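You operate a simulated robot arm through the tools that you are given. There is no shell and no other tool. Be economical: measure what you need, move in short steps, check, and stop when the job is done.

You are at the controls of a simulated robot arm. One attempt, no reset.

Task
Put things in order on the worktop. At the end: the silver steel pin is on the white salsa tub; the seed jar (marked "RADISH") from the worktop stands where the yellow jug stood; the yellow jug stands where the bread roll stood; the bread roll from the worktop stands where the yellow sponge stood; the yellow sponge from the worktop is on the blue game box (marked "FARASHIB LUDO"); whatever was shut is shut again. Leave all else as you found it, and nothing knocked over.

The check looks at the end state, three seconds after you hand in, the way a careful person would. Anything else that was tipped, shoved, dropped, spilled or broken makes it a failure.

Robot
A 7-joint arm with a two-finger parallel gripper, fixed in place. Base frame: the origin is at the foot of the arm, x ahead of it, y to its left, z up; the work surface is at about z = 0. Units: mm, degrees, N and s.
With the tool pointing down near the work surface it reaches from about 220 to 580 mm from the base axis. Its first joint turns from -66.0 to 66.0 degrees. Payload 2.5 kg.
The tool frame sits at the grasp point between the pads (the TCP): z along the fingers, y along the line on which they close. The tips reach 23 mm beyond it. Largest opening 94 mm; finger width 38, thickness 10; the body of the gripper, 54 by 96 mm, starts 39 mm behind the TCP.
Orientation is told as [roll, pitch, yaw] about the base's x, y, z axes, in that order, counted from this pose: with the fingers straight down and closing along the base's y, the tool's x points along the base's -x, its y along +y and its z along -z.

Tools
- The arm moves only by the tool step_arm. Its arguments are lists of equal length, an entry for each row: "linear": the shift along the tool's x, y, z in mm, a list of three; "angular": the turn, a rotation vector about the tool's x, y, z in degrees, a list of three. In form: {"linear": [[dx, dy, dz], ...], "angular": [[ax, ay, az], ...]}. A call has 1 to 10 rows; each row shifts and turns the commanded pose from where the row before left it, along the tool's axes as they then stand. "jaw" is the finger opening in mm, from 0 to 94, set as the call begins (left out, the last holds). Each row takes 0.2 s and may step no farther than 50 mm and 8.6 degrees from the row before; otherwise, or with a gripper value out of range, the whole call is refused. Where a pose cannot be reached the arm comes as near as it can. A force on the tool above 40 N (or 10 N above the force at the start of the call, whichever is more), or a blocked arm, ends the call early, and 0.2 s more pass. The fingers move at their own pace (about 108 mm/s each) and stop on an object; they squeeze with about 36 N. The grip force told is the motor's: it shows also when the fingers shut on nothing. Time passes only in rows, and 0.2 s behind the last, so rows that do not move let the fingers close. It gives the time, the measured TCP pose, the force on the tool (base axes), the opening and the grip force at its end, in the units of the frame above (readings bear some noise).
- Cameras (640 x 400 px; columns grow to the right, rows downward): "scene" is fixed at [101.4, -395.8, 550.1]; the picture's right is [0.94, -0.34, 0.00], its down [-0.17, -0.47, -0.86] and it looks along [0.29, 0.81, -0.50] (base axes); focal length 296 px, centre (320, 200). "wrist" rides on the gripper at [-39, 0, -44] in the tool frame; the picture's right is [0.00, -1.00, 0.00], its down [0.97, 0.00, -0.24] and it looks along [0.24, 0.00, 0.97] (tool axes); focal length 218 px, centre (320, 200).
- snapshot(camera): a new picture of that camera. It takes no simulated time.
- probe_pixels(camera, pixels): for up to 12 pixels [column, row] of the newest picture of that camera ("zoom" is the newest enlarged one), the place [x, y, z] in the base frame of the surface seen there, good to about 3 mm. It takes no simulated time.
- enlarge(camera, box): a new picture of the part [left, top, right, bottom] of that camera's present view, enlarged. It takes no simulated time.
- hand_in(): hands the job in; it is judged then, once.

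Keep the steps short. Do not move on a guess: measure, check each grasp and each placing, and mend mistakes. In all there are 80 turns and 54 pictures (those below and enlarged ones count). Leave the gripper open and the arm clear of the work at the hand-in unless told otherwise, and finish with a single line.

The tools are called as a command line: name --argument value ..., lists and objects as JSON in quotes. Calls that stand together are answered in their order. step_arm: Moves the arm, as the interface text tells. Its arguments: {"type":"object","properties":{"linear":{"type":"array"},"angular":{"type":"array"},"jaw":{"type":"number"}},"required":["linear","angular"]} The other tools are called the same way: snapshot (camera) takes a picture; probe_pixels (camera, pixels) gives the place of the surface under pixels of a picture; enlarge (camera, box) takes an enlarged picture of a part of a camera's view; hand_in () hands the job in.

At the start:

```text
time_s: 0.0
tool_pos: [366.9, 251.2, 342.7]
tool_rot: [0.0, 0.0, 0.0]
contact_force: [0.1, -0.3, 0.0]
width: 94.0
gripper_force: 0.1
```

scene: 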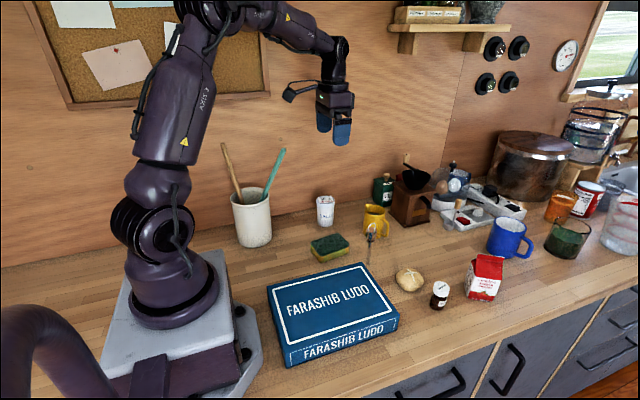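
wrist: 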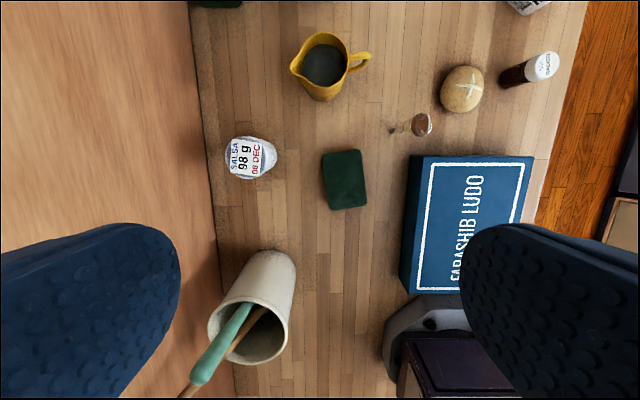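

I'll look closer at the middle of the worktop, where the objects stand, before measuring.

enlarge --camera "scene" --box '[290, 170, 530, 320]'

enlarge --camera "wrist" --box '[200, 0, 600, 250]'

```text
2.67 times, centred on (410, 245) of scene
```

zoom: 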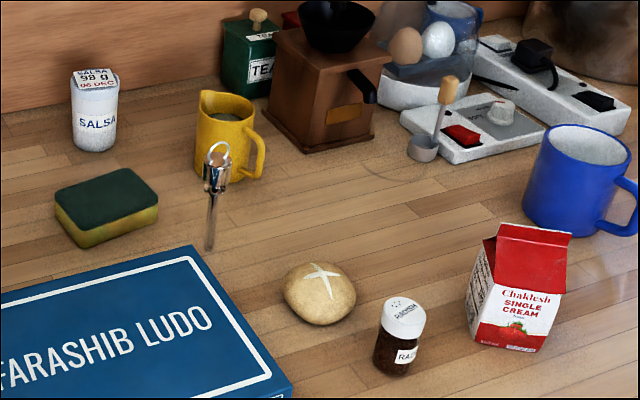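

```text
1.60 times, centred on (400, 125) of wrist
```

zoom: 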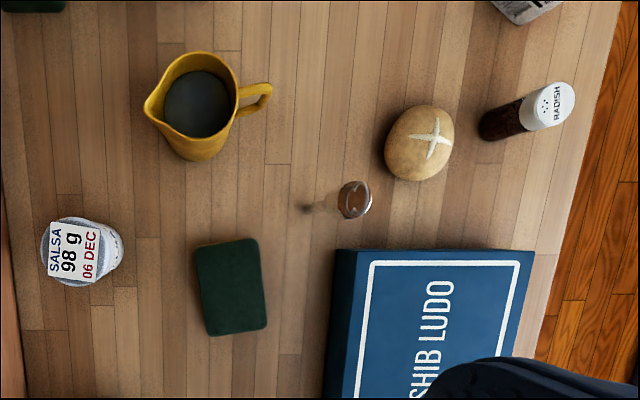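

The pin stands upright with a ring on top, at zoom (355,199) in the wrist view. Next I measure points on all the objects in both views.

probe_pixels --camera "zoom" --pixels '[[353, 199], [305, 209], [430, 142], [555, 105], [488, 128], [195, 105], [145, 105], [270, 90], [232, 287], [70, 250], [205, 60], [195, 158]]'

probe_pixels --camera "scene" --pixels '[[369, 247], [368, 262], [371, 236], [372, 227], [408, 273], [440, 285], [437, 306], [376, 210], [376, 233], [325, 198], [326, 223], [330, 242]]'

enlarge --camera "scene" --box '[340, 190, 404, 270]'

```text
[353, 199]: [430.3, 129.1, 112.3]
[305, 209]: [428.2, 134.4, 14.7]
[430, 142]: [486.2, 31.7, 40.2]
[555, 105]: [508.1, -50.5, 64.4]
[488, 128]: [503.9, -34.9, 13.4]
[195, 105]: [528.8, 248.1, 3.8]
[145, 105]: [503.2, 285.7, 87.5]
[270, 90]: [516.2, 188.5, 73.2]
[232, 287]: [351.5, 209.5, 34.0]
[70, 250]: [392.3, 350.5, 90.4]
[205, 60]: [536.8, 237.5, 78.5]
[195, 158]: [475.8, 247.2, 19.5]
```

```text
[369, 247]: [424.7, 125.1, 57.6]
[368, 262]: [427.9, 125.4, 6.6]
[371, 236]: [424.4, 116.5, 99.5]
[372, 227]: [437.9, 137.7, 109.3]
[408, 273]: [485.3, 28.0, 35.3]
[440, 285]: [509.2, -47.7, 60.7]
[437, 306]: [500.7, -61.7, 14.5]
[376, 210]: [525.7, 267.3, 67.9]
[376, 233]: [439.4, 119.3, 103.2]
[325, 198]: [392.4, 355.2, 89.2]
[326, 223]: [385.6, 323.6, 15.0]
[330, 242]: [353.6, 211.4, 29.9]
```

```text
5.00 times, centred on (372, 230) of scene
```

zoom: 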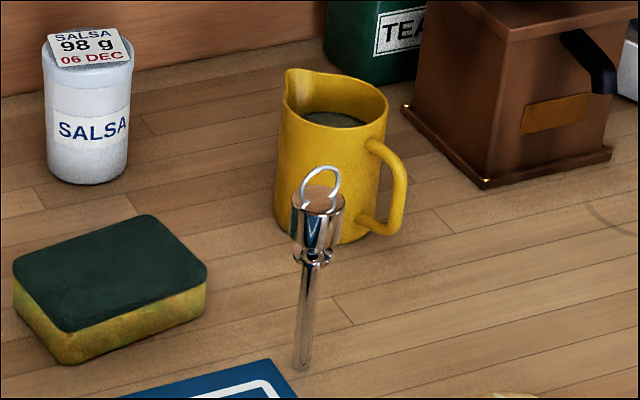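

The pin is at about (427,127) with its top near z 112. I'll enlarge the scene at its foot (368,260) to see whether it stands in a hole, and enlarge the salsa lid to see how flat it is.

enlarge --camera "scene" --box '[350, 220, 390, 270]'

enlarge --camera "wrist" --box '[215, 125, 287, 185]'

```text
8.00 times, centred on (370, 245) of scene
```

zoom: 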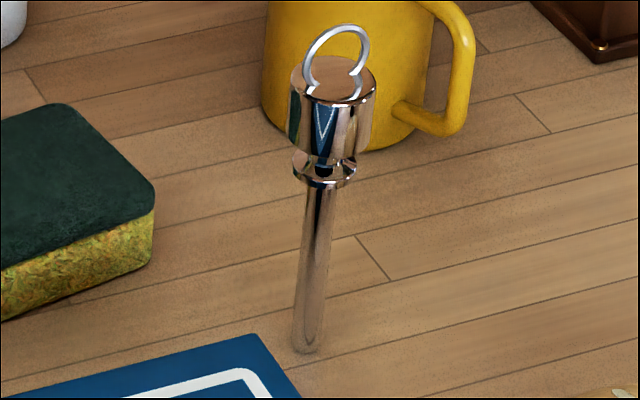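

```text
6.67 times, centred on (251, 155) of wrist
```

zoom: 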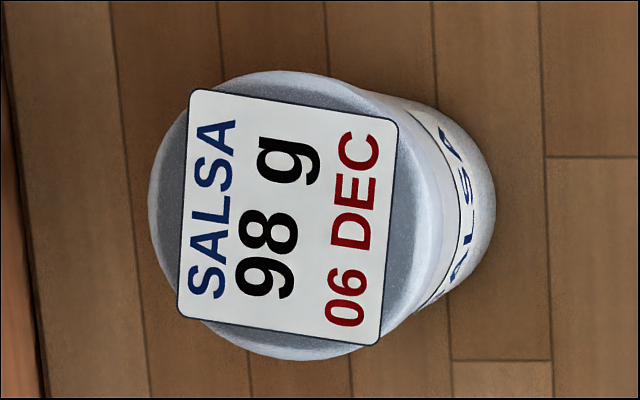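

The pin appears to stand on its tip, and the tub lid is flat. I'm moving above the pin at z≈230, well clear of everything (shift +61 x, −124 y, −113 z), for a closer look. I'm also probing the wall and lid edges near the tub.

probe_pixels --camera "zoom" --pixels '[[160, 190], [270, 80], [270, 350], [390, 200], [270, 215], [488, 210], [5, 100], [5, 380], [20, 240]]'

step_arm --linear '[[-15, -31, 28], [-15, -31, 28], [-15, -31, 28], [-16, -31, 28], [0, 0, 0]]' --angular '[[0, 0, 0], [0, 0, 0], [0, 0, 0], [0, 0, 0], [0, 0, 0]]'

snapshot --camera "wrist"

```text
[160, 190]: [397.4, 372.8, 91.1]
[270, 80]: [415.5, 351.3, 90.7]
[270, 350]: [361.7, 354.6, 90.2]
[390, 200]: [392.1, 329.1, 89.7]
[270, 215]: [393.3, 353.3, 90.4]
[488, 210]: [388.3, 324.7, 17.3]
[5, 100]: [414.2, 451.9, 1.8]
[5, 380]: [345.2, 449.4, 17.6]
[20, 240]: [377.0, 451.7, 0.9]
```

```text
time_s: 1.2
tool_pos: [430.9, 127.5, 229.3]
tool_rot: [0.0, 0.0, 0.2]
contact_force: [0.0, -0.4, 0.5]
width: 93.9
gripper_force: 0.1
```

```text
46 pictures are left
```

wrist: 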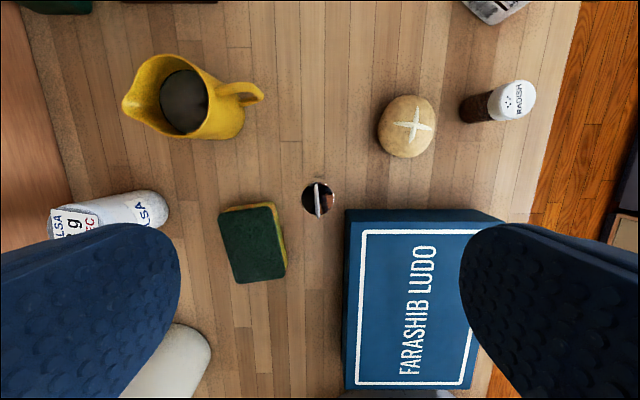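

The head is at pixel (318,199) almost straight under the camera axis. I'll enlarge it to read the centre exactly.

enlarge --camera "wrist" --box '[288, 180, 352, 220]'

probe_pixels --camera "wrist" --pixels '[[318, 199], [305, 199], [331, 199], [310, 190], [317, 210]]'

```text
10.00 times, centred on (320, 200) of wrist
```

zoom: 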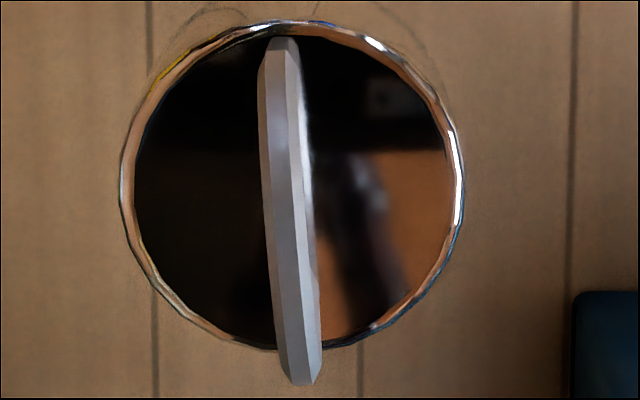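

```text
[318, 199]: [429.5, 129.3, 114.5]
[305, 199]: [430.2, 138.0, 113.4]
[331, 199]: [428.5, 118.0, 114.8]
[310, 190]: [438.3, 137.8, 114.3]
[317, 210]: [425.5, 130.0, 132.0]
```

The head centre is at zoom (292,186), so the pin stands at about (430,129). The head is about 25 mm wide, its top at z 114 and the ring top at z 132. I'll shift 1.8 mm in +y, go down to TCP z 102 so the tips stay above the collar, narrow the jaw to 45, then look.

step_arm --linear '[[0, 1.8, 31], [0, 0, 32], [0, 0, 32], [0, 0, 32], [0, 0, 0]]' --angular '[[0, 0, 0], [0, 0, 0], [0, 0, 0], [0, 0, 0], [0, 0, 0]]' --jaw 50

snapshot --camera "wrist"

enlarge --camera "scene" --box '[330, 180, 410, 280]'

```text
time_s: 2.4
tool_pos: [427.4, 130.3, 103.9]
tool_rot: [0.0, 0.0, 0.0]
contact_force: [-0.5, 0.1, 0.2]
width: 49.8
gripper_force: 0.0
```

```text
44 pictures are left
```

wrist: 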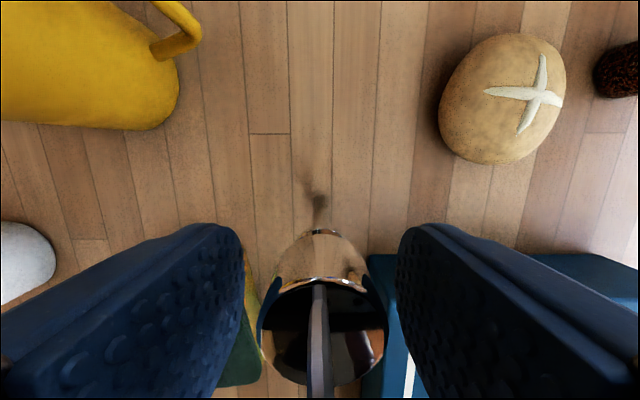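

```text
4.00 times, centred on (370, 230) of scene
```

zoom: 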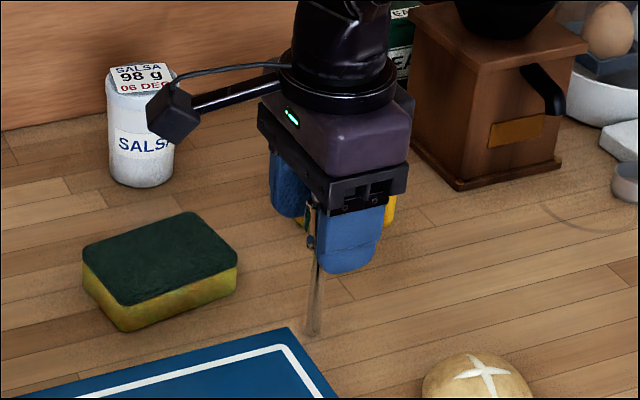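

The pin is centred between the pads (head columns 262–384), so I'll close in two stages.

step_arm --linear '[[0, -0.5, 0], [0, 0, 0]]' --angular '[[0, 0, 0], [0, 0, 0]]' --jaw 30

step_arm --linear '[[0, 0, 0], [0, 0, 0], [0, 0, 0]]' --angular '[[0, 0, 0], [0, 0, 0], [0, 0, 0]]' --jaw 0

enlarge --camera "scene" --box '[330, 180, 410, 280]'

```text
time_s: 3.0
tool_pos: [426.4, 128.0, 102.2]
tool_rot: [0.2, 0.1, 0.0]
contact_force: [-0.6, 0.6, -0.2]
width: 30.0
gripper_force: 0.0
```

```text
time_s: 3.8
tool_pos: [426.4, 129.1, 103.2]
tool_rot: [0.0, 0.0, 0.0]
contact_force: [0.0, 0.5, -1.3]
width: 25.5
gripper_force: 35.7
```

```text
4.00 times, centred on (370, 230) of scene
```

zoom: 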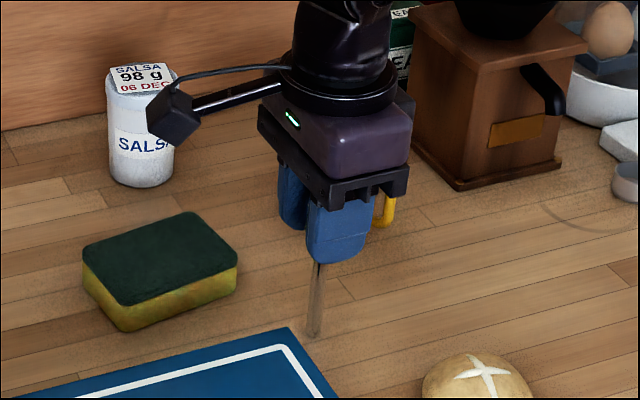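

The pin is held (25.5 mm opening, 36 N). I'll lift it 40 mm straight up, watching the force in case it was seated in a hole.

step_arm --linear '[[0, 0, -10], [0, 0, -15], [0, 0, -15], [0, 0, 0]]' --angular '[[0, 0, 0], [0, 0, 0], [0, 0, 0], [0, 0, 0]]'

enlarge --camera "scene" --box '[340, 210, 396, 270]'

```text
time_s: 4.8
tool_pos: [425.7, 129.8, 143.9]
tool_rot: [-0.1, 0.0, 0.0]
contact_force: [0.5, 0.6, -0.9]
width: 25.6
gripper_force: 36.3
```

```text
6.67 times, centred on (368, 240) of scene
```

zoom: 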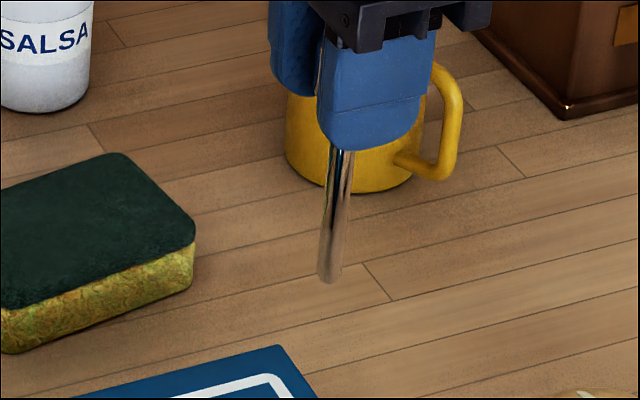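

No hole: the pin lifts free, so its tip is at about TCP−103, and it stood on its own before. I'll raise it to TCP z≈240 and carry it over the tub at (390,351).

step_arm --linear '[[0, 0, -33], [0, 0, -33], [0, 0, -32], [6, 37, 0], [6, 37, 0], [6, 37, 0], [6, 37, 0], [6, 37, 0], [6, 37, 0], [0, 0, 0]]' --angular '[[0, 0, 0], [0, 0, 0], [0, 0, 0], [0, 0, 0], [0, 0, 0], [0, 0, 0], [0, 0, 0], [0, 0, 0], [0, 0, 0], [0, 0, 0]]'

enlarge --camera "scene" --box '[290, 130, 370, 230]'

```text
time_s: 7.0
tool_pos: [393.0, 351.4, 241.9]
tool_rot: [0.0, 0.0, 0.0]
contact_force: [-0.4, 0.2, -0.1]
width: 25.5
gripper_force: 36.4
```

```text
4.00 times, centred on (330, 180) of scene
```

zoom: 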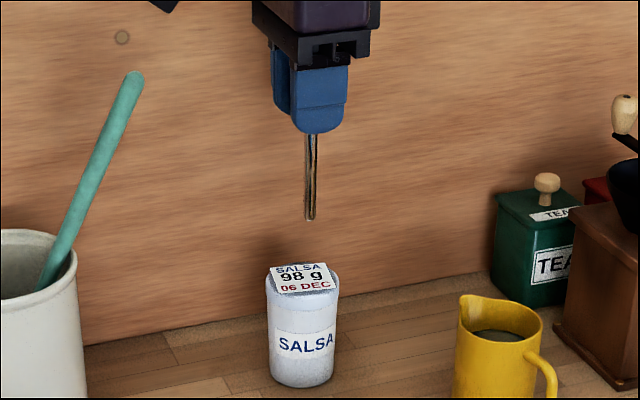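

The pin hangs upright, its tip at zoom (310,218), with the lid centre below at about (302,278). Now I probe the tip and the lid.

probe_pixels --camera "zoom" --pixels '[[310, 216], [311, 205], [311, 160], [302, 278], [268, 285], [337, 285], [303, 268], [304, 291]]'

```text
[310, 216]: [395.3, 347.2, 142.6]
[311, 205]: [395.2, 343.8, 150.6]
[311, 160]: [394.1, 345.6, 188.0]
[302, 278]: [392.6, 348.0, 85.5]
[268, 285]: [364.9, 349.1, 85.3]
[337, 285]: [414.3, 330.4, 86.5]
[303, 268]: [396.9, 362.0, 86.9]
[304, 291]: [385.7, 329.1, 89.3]
```

The pin axis is near (395.5,350) and the lid centre near (390.5,350). I'll shift 5 mm toward −x and descend 40 mm, stopping just above the lid.

step_arm --linear '[[5, 0, 10], [0, 0, 15], [0, 0, 15], [0, 0, 0]]' --angular '[[0, 0, 0], [0, 0, 0], [0, 0, 0], [0, 0, 0]]'

enlarge --camera "scene" --box '[305, 165, 345, 215]'

snapshot --camera "wrist"

```text
time_s: 8.0
tool_pos: [386.9, 348.4, 201.1]
tool_rot: [0.0, 0.0, 0.0]
contact_force: [-0.4, -0.5, -0.2]
width: 25.6
gripper_force: 36.1
```

```text
8.00 times, centred on (325, 190) of scene
```

zoom: 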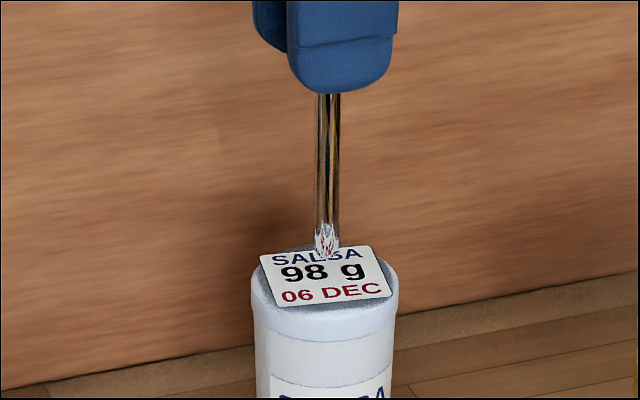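

```text
38 pictures are left
```

wrist: 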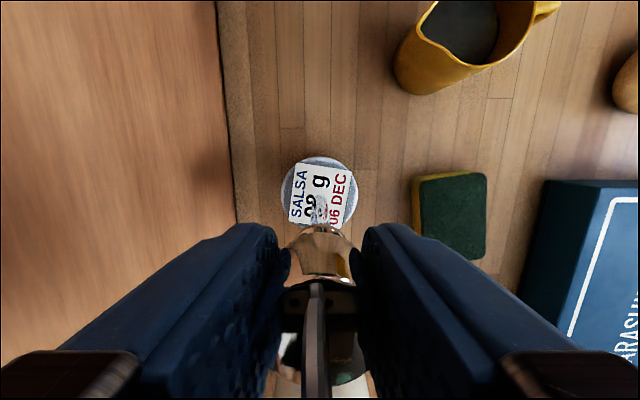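

The tip lines up with the lid centre (zoom columns 327 and 323). I'll lower it in small rows and watch the force.

step_arm --linear '[[0, 0, 2], [0, 0, 2], [0, 0, 1], [0, 0, 0]]' --angular '[[0, 0, 0], [0, 0, 0], [0, 0, 0], [0, 0, 0]]'

enlarge --camera "scene" --box '[305, 165, 345, 215]'

```text
time_s: 9.0
tool_pos: [387.5, 350.4, 196.1]
tool_rot: [0.0, 0.0, 0.0]
contact_force: [0.3, 0.0, -0.9]
width: 25.7
gripper_force: 35.9
```

```text
8.00 times, centred on (325, 190) of scene
```

zoom: 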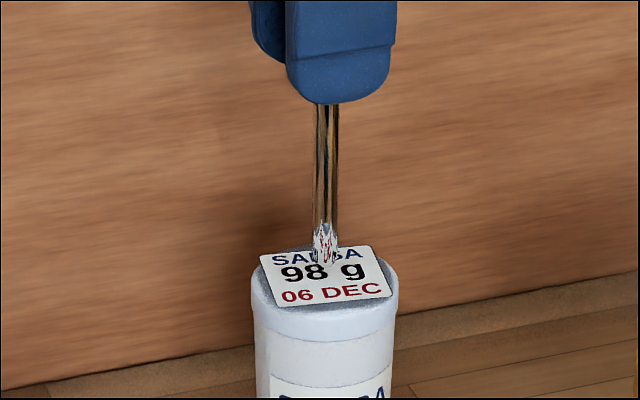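

There's no contact yet. I'll go on in 0.7 mm steps.

step_arm --linear '[[0, 0, 0.8], [0, 0, 0.7], [0, 0, 0]]' --angular '[[0, 0, 0], [0, 0, 0], [0, 0, 0]]'

step_arm --linear '[[0, 0, 0.8], [0, 0, 0]]' --angular '[[0, 0, 0], [0, 0, 0]]'

step_arm --linear '[[0, 0, 0.6], [0, 0, 0]]' --angular '[[0, 0, 0], [0, 0, 0]]'

enlarge --camera "scene" --box '[305, 165, 345, 215]'

```text
time_s: 9.8
tool_pos: [387.0, 350.0, 193.3]
tool_rot: [0.1, 0.0, 0.0]
contact_force: [0.2, -0.2, -0.9]
width: 26.0
gripper_force: 36.0
```

```text
time_s: 10.4
tool_pos: [386.6, 350.8, 193.7]
tool_rot: [0.0, 0.0, 0.1]
contact_force: [-0.2, 0.2, -0.4]
width: 25.9
gripper_force: 35.9
```

```text
time_s: 11.0
tool_pos: [387.0, 350.1, 192.4]
tool_rot: [0.0, 0.0, 0.0]
contact_force: [-0.6, 0.2, -1.2]
width: 25.8
gripper_force: 36.3
```

```text
8.00 times, centred on (325, 190) of scene
```

zoom: 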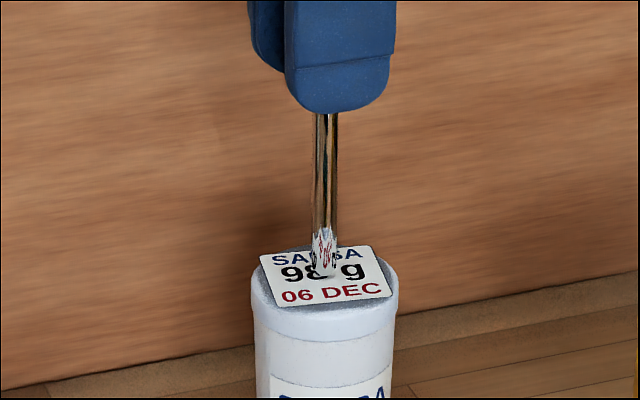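

Very close now, and still no force.

step_arm --linear '[[0, 0, 0.5], [0, 0, 0]]' --angular '[[0, 0, 0], [0, 0, 0]]'

step_arm --linear '[[0, 0, 0.5], [0, 0, 0]]' --angular '[[0, 0, 0], [0, 0, 0]]'

enlarge --camera "scene" --box '[317, 190, 333, 210]'

```text
time_s: 11.6
tool_pos: [386.4, 349.1, 192.6]
tool_rot: [0.0, 0.0, 0.0]
contact_force: [-0.2, -0.7, -0.9]
width: 25.7
gripper_force: 36.2
```

```text
time_s: 12.2
tool_pos: [387.5, 350.0, 192.6]
tool_rot: [0.0, -0.1, 0.0]
contact_force: [-0.6, 0.0, 0.0]
width: 25.4
gripper_force: 36.0
```

```text
16.00 times, centred on (325, 200) of scene
```

zoom: 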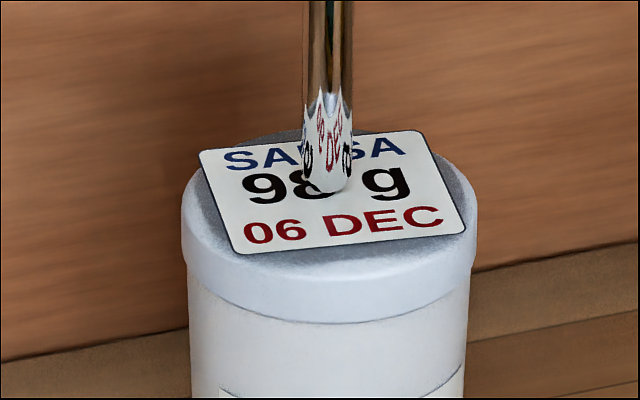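

Almost touching. A few finer steps while I read the force.

step_arm --linear '[[0, 0, 0.4], [0, 0, 0]]' --angular '[[0, 0, 0], [0, 0, 0]]'

step_arm --linear '[[0, 0, 0.4], [0, 0, 0]]' --angular '[[0, 0, 0], [0, 0, 0]]'

step_arm --linear '[[0, 0, 0.4], [0, 0, 0]]' --angular '[[0, 0, 0], [0, 0, 0]]'

```text
time_s: 12.8
tool_pos: [386.4, 351.1, 191.5]
tool_rot: [-0.1, 0.0, 0.0]
contact_force: [-0.3, -0.4, 0.4]
width: 25.8
gripper_force: 36.6
```

```text
time_s: 13.4
tool_pos: [385.6, 350.6, 190.7]
tool_rot: [0.0, 0.1, 0.0]
contact_force: [1.0, -1.2, 0.3]
width: 25.4
gripper_force: 36.3
```

```text
time_s: 14.0
tool_pos: [386.5, 349.2, 191.0]
tool_rot: [0.1, 0.0, 0.0]
contact_force: [-0.9, 0.2, 3.3]
width: 25.6
gripper_force: 35.7
```

Contact shows at 3.3 N. I'll back off 0.3 mm to drop the preload, then ease the jaw open.

step_arm --linear '[[0, 0, -0.3], [0, 0, 0]]' --angular '[[0, 0, 0], [0, 0, 0]]'

step_arm --linear '[[0, 0, 0], [0, 0, 0], [0, 0, 0]]' --angular '[[0, 0, 0], [0, 0, 0], [0, 0, 0]]' --jaw 28

snapshot --camera "wrist"

enlarge --camera "scene" --box '[305, 165, 345, 215]'

```text
time_s: 14.6
tool_pos: [386.7, 349.9, 191.7]
tool_rot: [0.0, 0.0, 0.1]
contact_force: [-0.2, -0.5, 1.1]
width: 25.4
gripper_force: 36.0
```

```text
time_s: 15.4
tool_pos: [387.1, 350.4, 191.2]
tool_rot: [0.0, 0.0, 0.0]
contact_force: [0.2, 0.2, -0.7]
width: 27.9
gripper_force: 0.0
```

```text
34 pictures are left
```

wrist: 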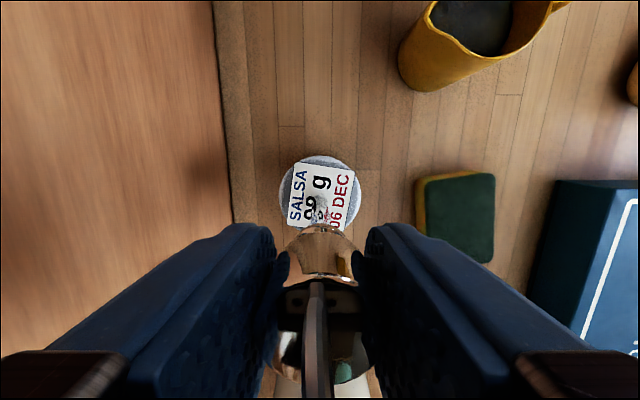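

```text
8.00 times, centred on (325, 190) of scene
```

zoom: 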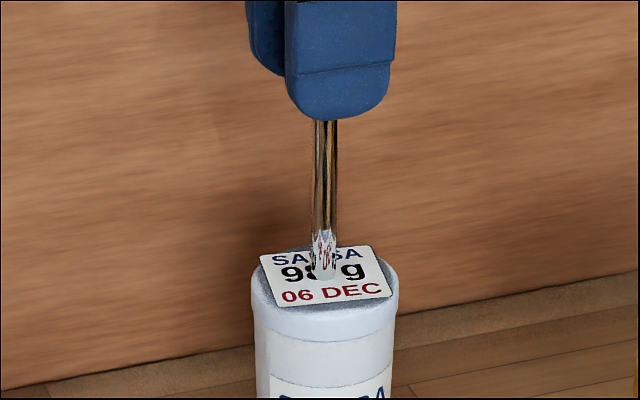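

It stands with the pads loose by 2.4 mm. I'll open to 60 and wait a little, then raise the arm straight up.

step_arm --linear '[[0, 0, 0], [0, 0, 0], [0, 0, 0]]' --angular '[[0, 0, 0], [0, 0, 0], [0, 0, 0]]' --jaw 60

step_arm --linear '[[0, 0, -10], [0, 0, -25], [0, 0, -40], [0, 0, -15], [0, 0, 0]]' --angular '[[0, 0, 0], [0, 0, 0], [0, 0, 0], [0, 0, 0], [0, 0, 0]]'

enlarge --camera "scene" --box '[290, 130, 370, 230]'

```text
time_s: 16.2
tool_pos: [386.2, 349.2, 191.4]
tool_rot: [0.0, 0.0, 0.1]
contact_force: [0.5, -0.6, -0.3]
width: 60.2
gripper_force: 0.0
```

```text
time_s: 17.4
tool_pos: [386.6, 350.7, 282.2]
tool_rot: [0.0, 0.0, 0.0]
contact_force: [-0.4, 0.8, -0.2]
width: 60.0
gripper_force: 0.1
```

```text
4.00 times, centred on (330, 180) of scene
```

zoom: 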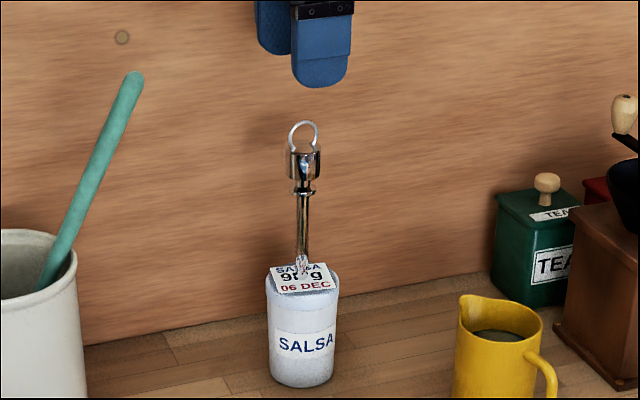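

The pin stands steadily on the tub. Next is the sponge: I move over it (−35 x, −140 y, same height) for an overhead view.

step_arm --linear '[[7, -35, 0], [9, -35, 0], [9, -35, 0], [10, -35, 0], [0, 0, 0]]' --angular '[[0, 0, 0], [0, 0, 0], [0, 0, 0], [0, 0, 0], [0, 0, 0]]' --jaw 94

snapshot --camera "wrist"

```text
time_s: 18.6
tool_pos: [352.5, 207.2, 279.4]
tool_rot: [0.0, 0.0, 0.0]
contact_force: [0.1, -0.7, 0.2]
width: 93.9
gripper_force: 0.0
```

```text
31 pictures are left
```

wrist: 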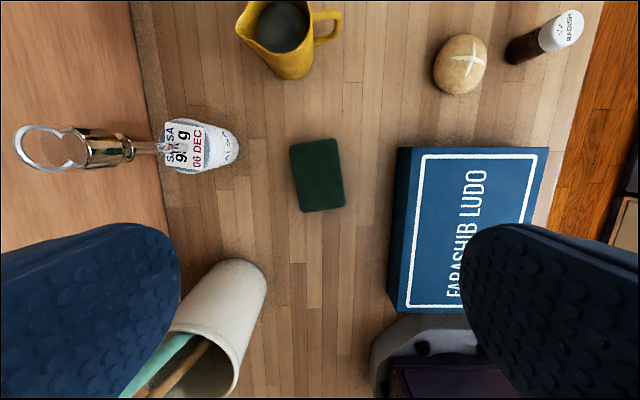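

I'm probing the sponge corners, the box top corners, and the roll, jar and jug outlines.

probe_pixels --camera "wrist" --pixels '[[293, 146], [335, 141], [343, 204], [302, 209], [318, 175], [412, 150], [546, 150], [392, 305], [470, 222], [449, 39], [460, 93], [435, 66]]'

enlarge --camera "wrist" --box '[220, 0, 620, 250]'

```text
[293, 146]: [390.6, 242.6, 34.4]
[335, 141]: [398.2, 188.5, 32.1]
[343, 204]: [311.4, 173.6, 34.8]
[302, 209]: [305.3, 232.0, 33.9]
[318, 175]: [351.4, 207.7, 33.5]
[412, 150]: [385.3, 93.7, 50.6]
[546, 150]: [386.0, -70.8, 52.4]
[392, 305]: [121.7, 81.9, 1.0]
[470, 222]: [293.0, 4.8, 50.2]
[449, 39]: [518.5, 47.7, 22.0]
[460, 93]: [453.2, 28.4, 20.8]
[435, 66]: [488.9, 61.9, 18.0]
```

```text
1.60 times, centred on (420, 125) of wrist
```

zoom: 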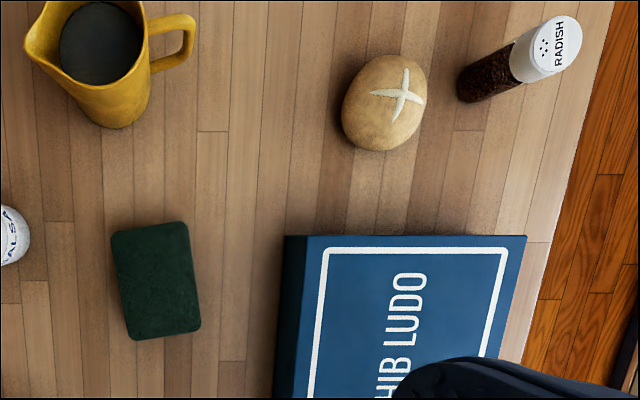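

The sponge centre is (351.5,209.5), top z 34, 57 mm across the short side, long axis at yaw +8.5°. The box top is at z 51, with plenty of room around (310,10). I'll yaw and descend to TCP z≈31 over the sponge with the jaw fully open.

step_arm --linear '[[0, 0, 45], [0, 0, 45], [0, 0, 45], [0, 0, 45], [0, 0, 35], [0, 0, 20], [0, 0, 15], [0, 0, 0]]' --angular '[[0, 0, -8.5], [0, 0, 0], [0, 0, 0], [0, 0, 0], [0, 0, 0], [0, 0, 0], [0, 0, 0], [0, 0, 0]]'

snapshot --camera "scene"

```text
time_s: 20.4
tool_pos: [352.8, 211.4, 29.8]
tool_rot: [0.0, 0.0, 8.6]
contact_force: [1.0, -1.0, -0.6]
width: 94.1
gripper_force: 0.1
```

```text
29 pictures are left
```

scene: 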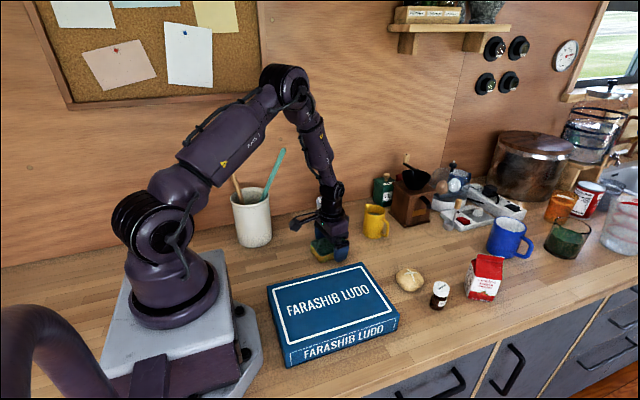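

Positioned over the sponge. I'll close, check, then lift 100 mm.

step_arm --linear '[[0, 0, 0], [0, 0, 0], [0, 0, 0]]' --angular '[[0, 0, 0], [0, 0, 0], [0, 0, 0]]' --jaw 0

step_arm --linear '[[0, 0, -15], [0, 0, -30], [0, 0, -40], [0, 0, -25], [0, 0, 0]]' --angular '[[0, 0, 0], [0, 0, 0], [0, 0, 0], [0, 0, 0], [0, 0, 0]]'

enlarge --camera "scene" --box '[250, 170, 410, 370]'

```text
time_s: 21.2
tool_pos: [352.7, 211.3, 29.4]
tool_rot: [0.0, 0.0, 8.6]
contact_force: [-0.7, 0.1, 0.3]
width: 63.1
gripper_force: 36.0
```

```text
time_s: 22.4
tool_pos: [352.0, 209.2, 141.1]
tool_rot: [0.1, 0.0, 8.5]
contact_force: [0.3, -0.5, -0.7]
width: 63.5
gripper_force: 35.9
```

```text
2.00 times, centred on (330, 270) of scene
```

zoom: 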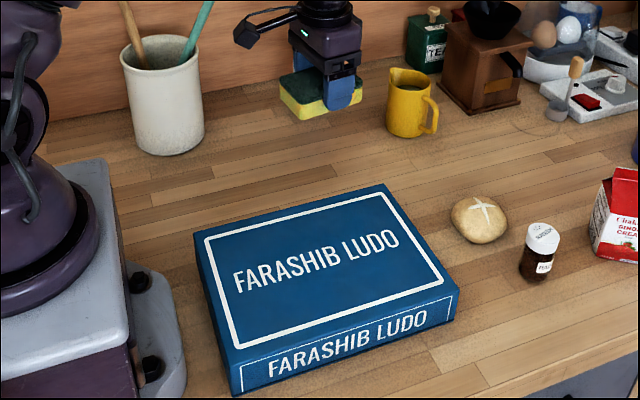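

The sponge is lifted. I'll probe the box top centre at zoom (325,275) and its corners.

probe_pixels --camera "zoom" --pixels '[[325, 275], [208, 240], [380, 190], [452, 282], [240, 358]]'

```text
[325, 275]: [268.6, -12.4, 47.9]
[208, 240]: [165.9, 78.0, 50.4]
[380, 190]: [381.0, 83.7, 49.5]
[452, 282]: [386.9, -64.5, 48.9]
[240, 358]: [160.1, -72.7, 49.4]
```

The box top spans x 162–387 and y −75…+85. I'll take the yaw out, carry the sponge to (300,8), and lower it to just above the top.

step_arm --linear '[[0, 0, 0], [10, -40, 0], [10, -40, 0], [10, -40, 0], [11, -40, 0], [11, -42, 0], [0, 0, 25], [0, 0, 20], [0, 0, 8], [0, 0, 0]]' --angular '[[0, 0, 8.5], [0, 0, 0], [0, 0, 0], [0, 0, 0], [0, 0, 0], [0, 0, 0], [0, 0, 0], [0, 0, 0], [0, 0, 0], [0, 0, 0]]'

enlarge --camera "scene" --box '[250, 220, 410, 370]'

```text
time_s: 24.6
tool_pos: [299.9, 6.5, 84.3]
tool_rot: [-0.1, 0.0, 0.0]
contact_force: [0.1, 0.1, -0.5]
width: 63.1
gripper_force: 35.8
```

```text
2.67 times, centred on (330, 295) of scene
```

zoom: 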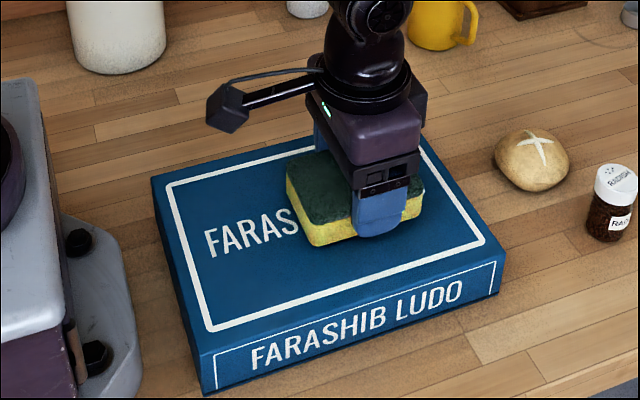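

Just above the top. I'll lower it in 1 mm rows and read the force.

step_arm --linear '[[0, 0, 1], [0, 0, 1], [0, 0, 0]]' --angular '[[0, 0, 0], [0, 0, 0], [0, 0, 0]]'

step_arm --linear '[[0, 0, 1], [0, 0, 0]]' --angular '[[0, 0, 0], [0, 0, 0]]'

step_arm --linear '[[0, 0, 1], [0, 0, 0]]' --angular '[[0, 0, 0], [0, 0, 0]]'

```text
time_s: 25.4
tool_pos: [300.0, 8.5, 83.3]
tool_rot: [0.1, 0.0, 0.0]
contact_force: [0.3, -0.5, -0.2]
width: 63.2
gripper_force: 36.2
```

```text
time_s: 26.0
tool_pos: [298.5, 9.5, 83.2]
tool_rot: [0.0, 0.0, 0.0]
contact_force: [-1.1, -0.2, -0.7]
width: 63.4
gripper_force: 35.8
```

```text
time_s: 26.6
tool_pos: [298.5, 7.7, 84.4]
tool_rot: [0.0, 0.0, 0.0]
contact_force: [-0.1, -0.2, 0.0]
width: 63.4
gripper_force: 36.0
```

No force yet. By the commanded heights about 2–3 mm remain.

step_arm --linear '[[0, 0, 1], [0, 0, 0]]' --angular '[[0, 0, 0], [0, 0, 0]]'

step_arm --linear '[[0, 0, 0.7], [0, 0, 0]]' --angular '[[0, 0, 0], [0, 0, 0]]'

step_arm --linear '[[0, 0, 0.7], [0, 0, 0]]' --angular '[[0, 0, 0], [0, 0, 0]]'

```text
time_s: 27.2
tool_pos: [299.0, 8.8, 80.8]
tool_rot: [0.1, 0.0, 0.0]
contact_force: [-0.5, -0.5, 0.2]
width: 63.3
gripper_force: 36.2
```

```text
time_s: 27.8
tool_pos: [299.6, 8.7, 81.8]
tool_rot: [0.0, 0.0, -0.1]
contact_force: [-0.7, -0.1, -0.3]
width: 63.5
gripper_force: 36.3
```

```text
time_s: 28.4
tool_pos: [299.7, 7.7, 82.0]
tool_rot: [0.1, 0.1, 0.0]
contact_force: [0.0, 0.1, -1.0]
width: 63.2
gripper_force: 36.7
```

One more small step, then release; the fingertips at z≈59 clear the box. I'll widen to 94, lift, and look.

step_arm --linear '[[0, 0, 0.7], [0, 0, 0]]' --angular '[[0, 0, 0], [0, 0, 0]]'

step_arm --linear '[[0, 0, 0], [0, 0, 0], [0, 0, -30], [0, 0, -40], [0, 0, -40], [0, 0, 0]]' --angular '[[0, 0, 0], [0, 0, 0], [0, 0, 0], [0, 0, 0], [0, 0, 0], [0, 0, 0]]' --jaw 94

step_arm --linear '[[-40, 4, 0], [-40, 4, 0], [-40, 4, 0], [-40, 4, 0], [-20, 2, 0], [0, 0, 0]]' --angular '[[0, 0, 0], [0, 0, 0], [0, 0, 0], [0, 0, 0], [0, 0, 0], [0, 0, 0]]'

snapshot --camera "wrist"

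snapshot --camera "scene"

```text
time_s: 29.0
tool_pos: [299.7, 7.4, 81.7]
tool_rot: [0.0, 0.0, 0.0]
contact_force: [-0.4, 0.5, 0.4]
width: 63.5
gripper_force: 36.4
```

```text
time_s: 30.4
tool_pos: [301.2, 10.4, 190.1]
tool_rot: [0.0, 0.0, 0.0]
contact_force: [0.0, -0.8, -0.1]
width: 93.9
gripper_force: 0.0
```

```text
time_s: 31.8
tool_pos: [478.7, 25.0, 187.7]
tool_rot: [0.0, 0.0, 0.0]
contact_force: [0.1, -0.1, -0.8]
width: 94.4
gripper_force: 0.0
```

```text
26 pictures are left
```

wrist: 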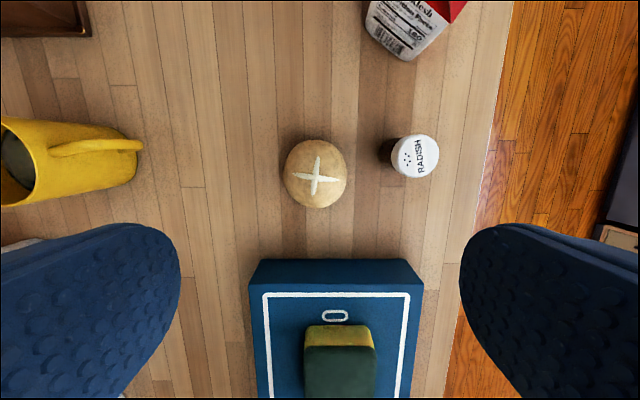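

```text
25 pictures are left
```

scene: 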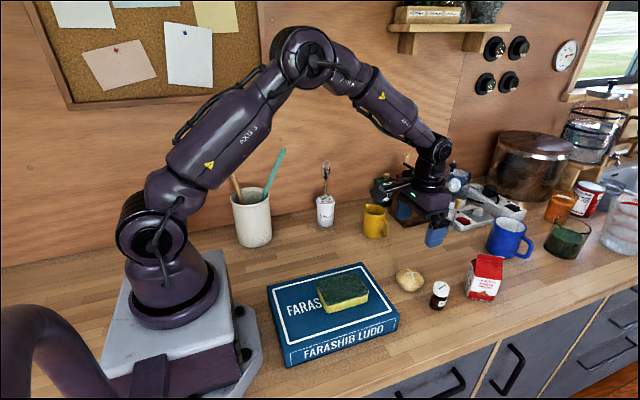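

The sponge lies flat on the box. Now the roll (columns 283–348, rows 139–209): I probe its edges, and the jar and jug too.

probe_pixels --camera "wrist" --pixels '[[286, 174], [345, 176], [314, 142], [313, 206], [315, 175], [415, 156], [397, 140], [437, 156], [386, 150]]'

enlarge --camera "wrist" --box '[250, 110, 450, 235]'

```text
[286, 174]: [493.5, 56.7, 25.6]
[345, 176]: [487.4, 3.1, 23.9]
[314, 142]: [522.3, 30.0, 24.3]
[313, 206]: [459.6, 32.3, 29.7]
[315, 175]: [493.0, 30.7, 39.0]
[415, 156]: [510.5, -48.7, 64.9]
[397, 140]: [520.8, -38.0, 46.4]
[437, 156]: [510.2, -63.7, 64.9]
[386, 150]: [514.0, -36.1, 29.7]
```

```text
3.20 times, centred on (350, 172) of wrist
```

zoom: 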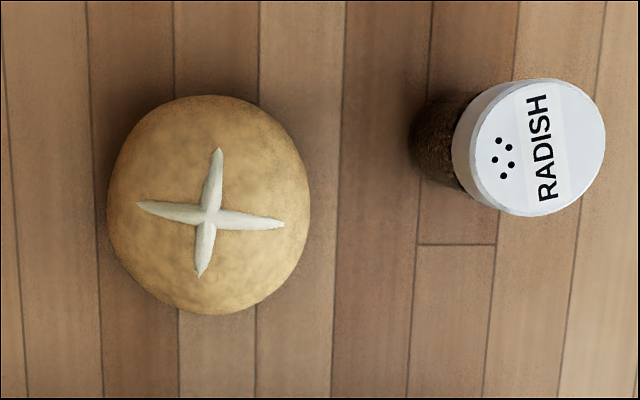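

The roll is about 65×57 mm, centred at (490,30). The jar's edge is at y≈−33, so I set the jaw to 80 (outer finger edge y≈−20) and go down to TCP z≈28.

step_arm --linear '[[-10, 3.5, 30], [0, 0, 40], [0, 0, 40], [0, 0, 30], [0, 0, 15], [0, 0, 8], [0, 0, 0]]' --angular '[[0, 0, 0], [0, 0, 0], [0, 0, 0], [0, 0, 0], [0, 0, 0], [0, 0, 0], [0, 0, 0]]' --jaw 80

step_arm --linear '[[0, 0, 0], [0, 0, 0], [0, 0, 0]]' --angular '[[0, 0, 0], [0, 0, 0], [0, 0, 0]]' --jaw 0

snapshot --camera "wrist"

```text
time_s: 33.4
tool_pos: [487.5, 30.8, 28.5]
tool_rot: [0.0, 0.0, -0.1]
contact_force: [-0.3, -0.1, -0.4]
width: 80.0
gripper_force: 0.0
```

```text
time_s: 34.2
tool_pos: [487.3, 30.3, 28.8]
tool_rot: [-0.1, 0.0, 0.0]
contact_force: [0.0, 0.6, 0.7]
width: 61.2
gripper_force: 36.5
```

```text
23 pictures are left
```

wrist: 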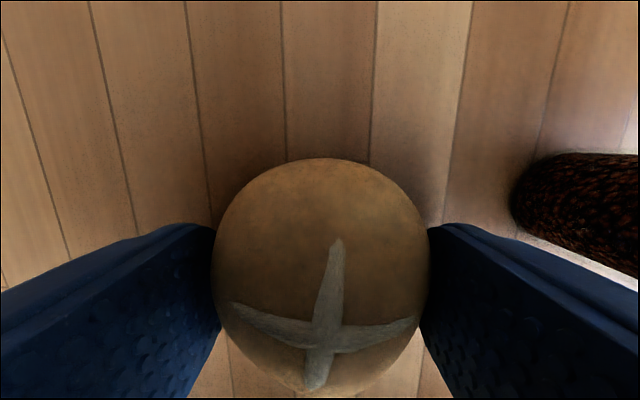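

The roll is gripped (61 mm). I'll lift 100 and carry it to the sponge's old place (351.5,209.5).

step_arm --linear '[[0, 0, -15], [0, 0, -40], [0, 0, -45], [28, 36, 0], [28, 36, 0], [28, 36, 0], [28, 36, 0], [26.5, 35.5, 0], [0, 0, 0]]' --angular '[[0, 0, 0], [0, 0, 0], [0, 0, 0], [0, 0, 0], [0, 0, 0], [0, 0, 0], [0, 0, 0], [0, 0, 0], [0, 0, 0]]'

enlarge --camera "scene" --box '[290, 150, 450, 320]'

```text
time_s: 36.2
tool_pos: [353.1, 210.9, 125.5]
tool_rot: [0.0, 0.0, -0.1]
contact_force: [-0.4, -0.2, -0.4]
width: 61.2
gripper_force: 35.8
```

```text
2.35 times, centred on (370, 235) of scene
```

zoom: 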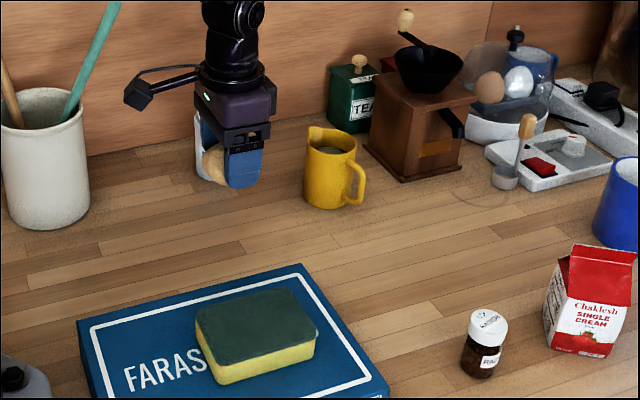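

Carried well. I'll lower it 97 mm, then the last millimetres slowly, and release.

step_arm --linear '[[0, 0, 40], [0, 0, 35], [0, 0, 15], [0, 0, 7], [0, 0, 1], [0, 0, 0]]' --angular '[[0, 0, 0], [0, 0, 0], [0, 0, 0], [0, 0, 0], [0, 0, 0], [0, 0, 0]]'

step_arm --linear '[[0, 0, 0.8], [0, 0, 0]]' --angular '[[0, 0, 0], [0, 0, 0]]'

step_arm --linear '[[0, 0, 0.7], [0, 0, 0]]' --angular '[[0, 0, 0], [0, 0, 0]]'

```text
time_s: 37.6
tool_pos: [351.7, 209.1, 28.6]
tool_rot: [0.0, 0.0, 0.0]
contact_force: [0.4, -0.5, -0.3]
width: 61.1
gripper_force: 36.0
```

```text
time_s: 38.2
tool_pos: [351.7, 209.2, 27.9]
tool_rot: [0.0, -0.1, 0.0]
contact_force: [-0.3, 0.4, 5.9]
width: 61.2
gripper_force: 35.5
```

```text
time_s: 38.8
tool_pos: [351.4, 208.3, 29.4]
tool_rot: [0.0, 0.0, 0.0]
contact_force: [-4.3, -1.5, 16.7]
width: 61.3
gripper_force: 35.9
```

Contact at 17 N is a little more than needed. I'll back off 0.8 mm, release, lift to z≈230, and go over the jug at about (490,240) for an overhead view.

step_arm --linear '[[0, 0, -0.8], [0, 0, 0]]' --angular '[[0, 0, 0], [0, 0, 0]]'

step_arm --linear '[[0, 0, 0], [0, 0, 0], [0, 0, -20], [0, 0, -45], [0, 0, -45], [0, 0, -45], [0, 0, -45], [0, 0, 0]]' --angular '[[0, 0, 0], [0, 0, 0], [0, 0, 0], [0, 0, 0], [0, 0, 0], [0, 0, 0], [0, 0, 0], [0, 0, 0]]' --jaw 90

step_arm --linear '[[-40, 8, 0], [-40, 8, 0], [-40, 8, 0], [-20, 6, 0], [0, 0, 0]]' --angular '[[0, 0, 0], [0, 0, 0], [0, 0, 0], [0, 0, 0], [0, 0, 0]]'

snapshot --camera "wrist"

snapshot --camera "scene"

```text
time_s: 39.4
tool_pos: [351.2, 209.3, 27.8]
tool_rot: [-0.1, 0.0, -0.1]
contact_force: [0.6, -0.8, 2.3]
width: 61.4
gripper_force: 35.9
```

```text
time_s: 41.2
tool_pos: [355.4, 208.4, 231.8]
tool_rot: [0.0, 0.0, 0.0]
contact_force: [-0.9, -0.2, -0.3]
width: 90.0
gripper_force: 0.0
```

```text
time_s: 42.4
tool_pos: [493.0, 240.0, 228.1]
tool_rot: [0.0, -0.1, 0.0]
contact_force: [-0.5, -1.3, 0.1]
width: 90.0
gripper_force: 0.1
```

```text
21 pictures are left
```

wrist: 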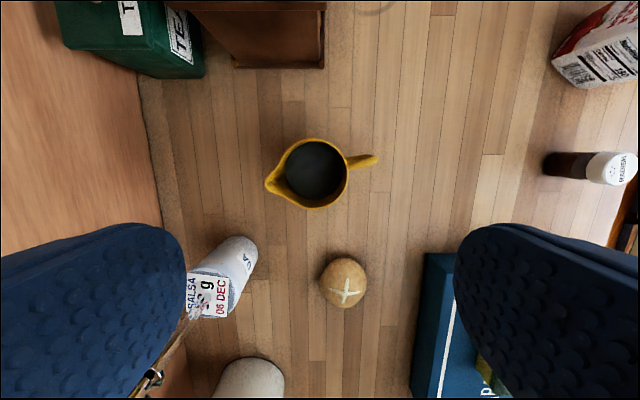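

```text
20 pictures are left
```

scene: 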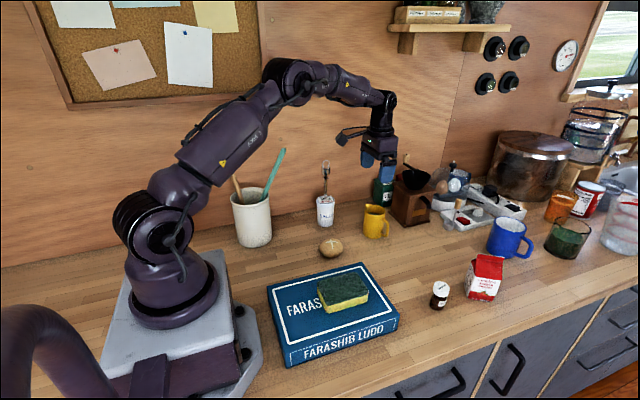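

The roll stands where the sponge was. The jug's body centre is near pixel (314,174), its handle pointing right and its spout left. Probing the rim, handle, mill edge and roll.

enlarge --camera "wrist" --box '[240, 50, 400, 220]'

probe_pixels --camera "wrist" --pixels '[[346, 180], [315, 140], [315, 206], [284, 180], [268, 183], [376, 158], [300, 66], [300, 30], [343, 283], [320, 4], [190, 60], [314, 172]]'

enlarge --camera "scene" --box '[350, 150, 440, 250]'

```text
2.35 times, centred on (320, 135) of wrist
```

zoom: 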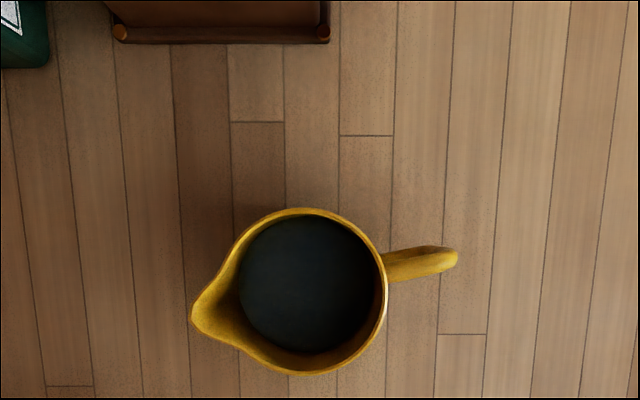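

```text
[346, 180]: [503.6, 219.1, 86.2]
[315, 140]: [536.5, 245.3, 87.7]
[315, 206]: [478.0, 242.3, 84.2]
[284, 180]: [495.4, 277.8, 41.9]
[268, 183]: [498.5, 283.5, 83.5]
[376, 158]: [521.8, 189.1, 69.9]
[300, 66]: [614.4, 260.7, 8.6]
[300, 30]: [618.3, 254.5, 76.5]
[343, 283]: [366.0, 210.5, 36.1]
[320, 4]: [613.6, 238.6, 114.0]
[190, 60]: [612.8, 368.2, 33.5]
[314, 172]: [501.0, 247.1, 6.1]
```

```text
4.00 times, centred on (395, 200) of scene
```

zoom: 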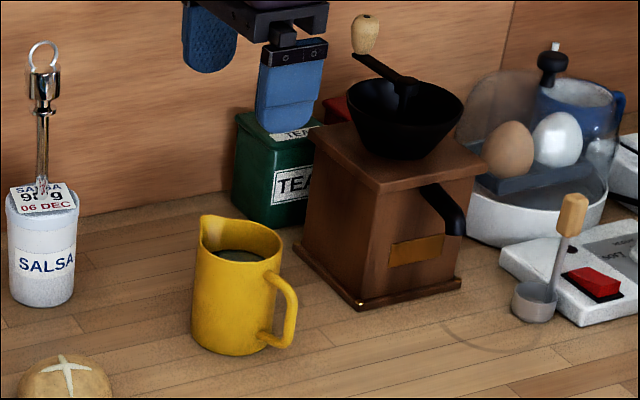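

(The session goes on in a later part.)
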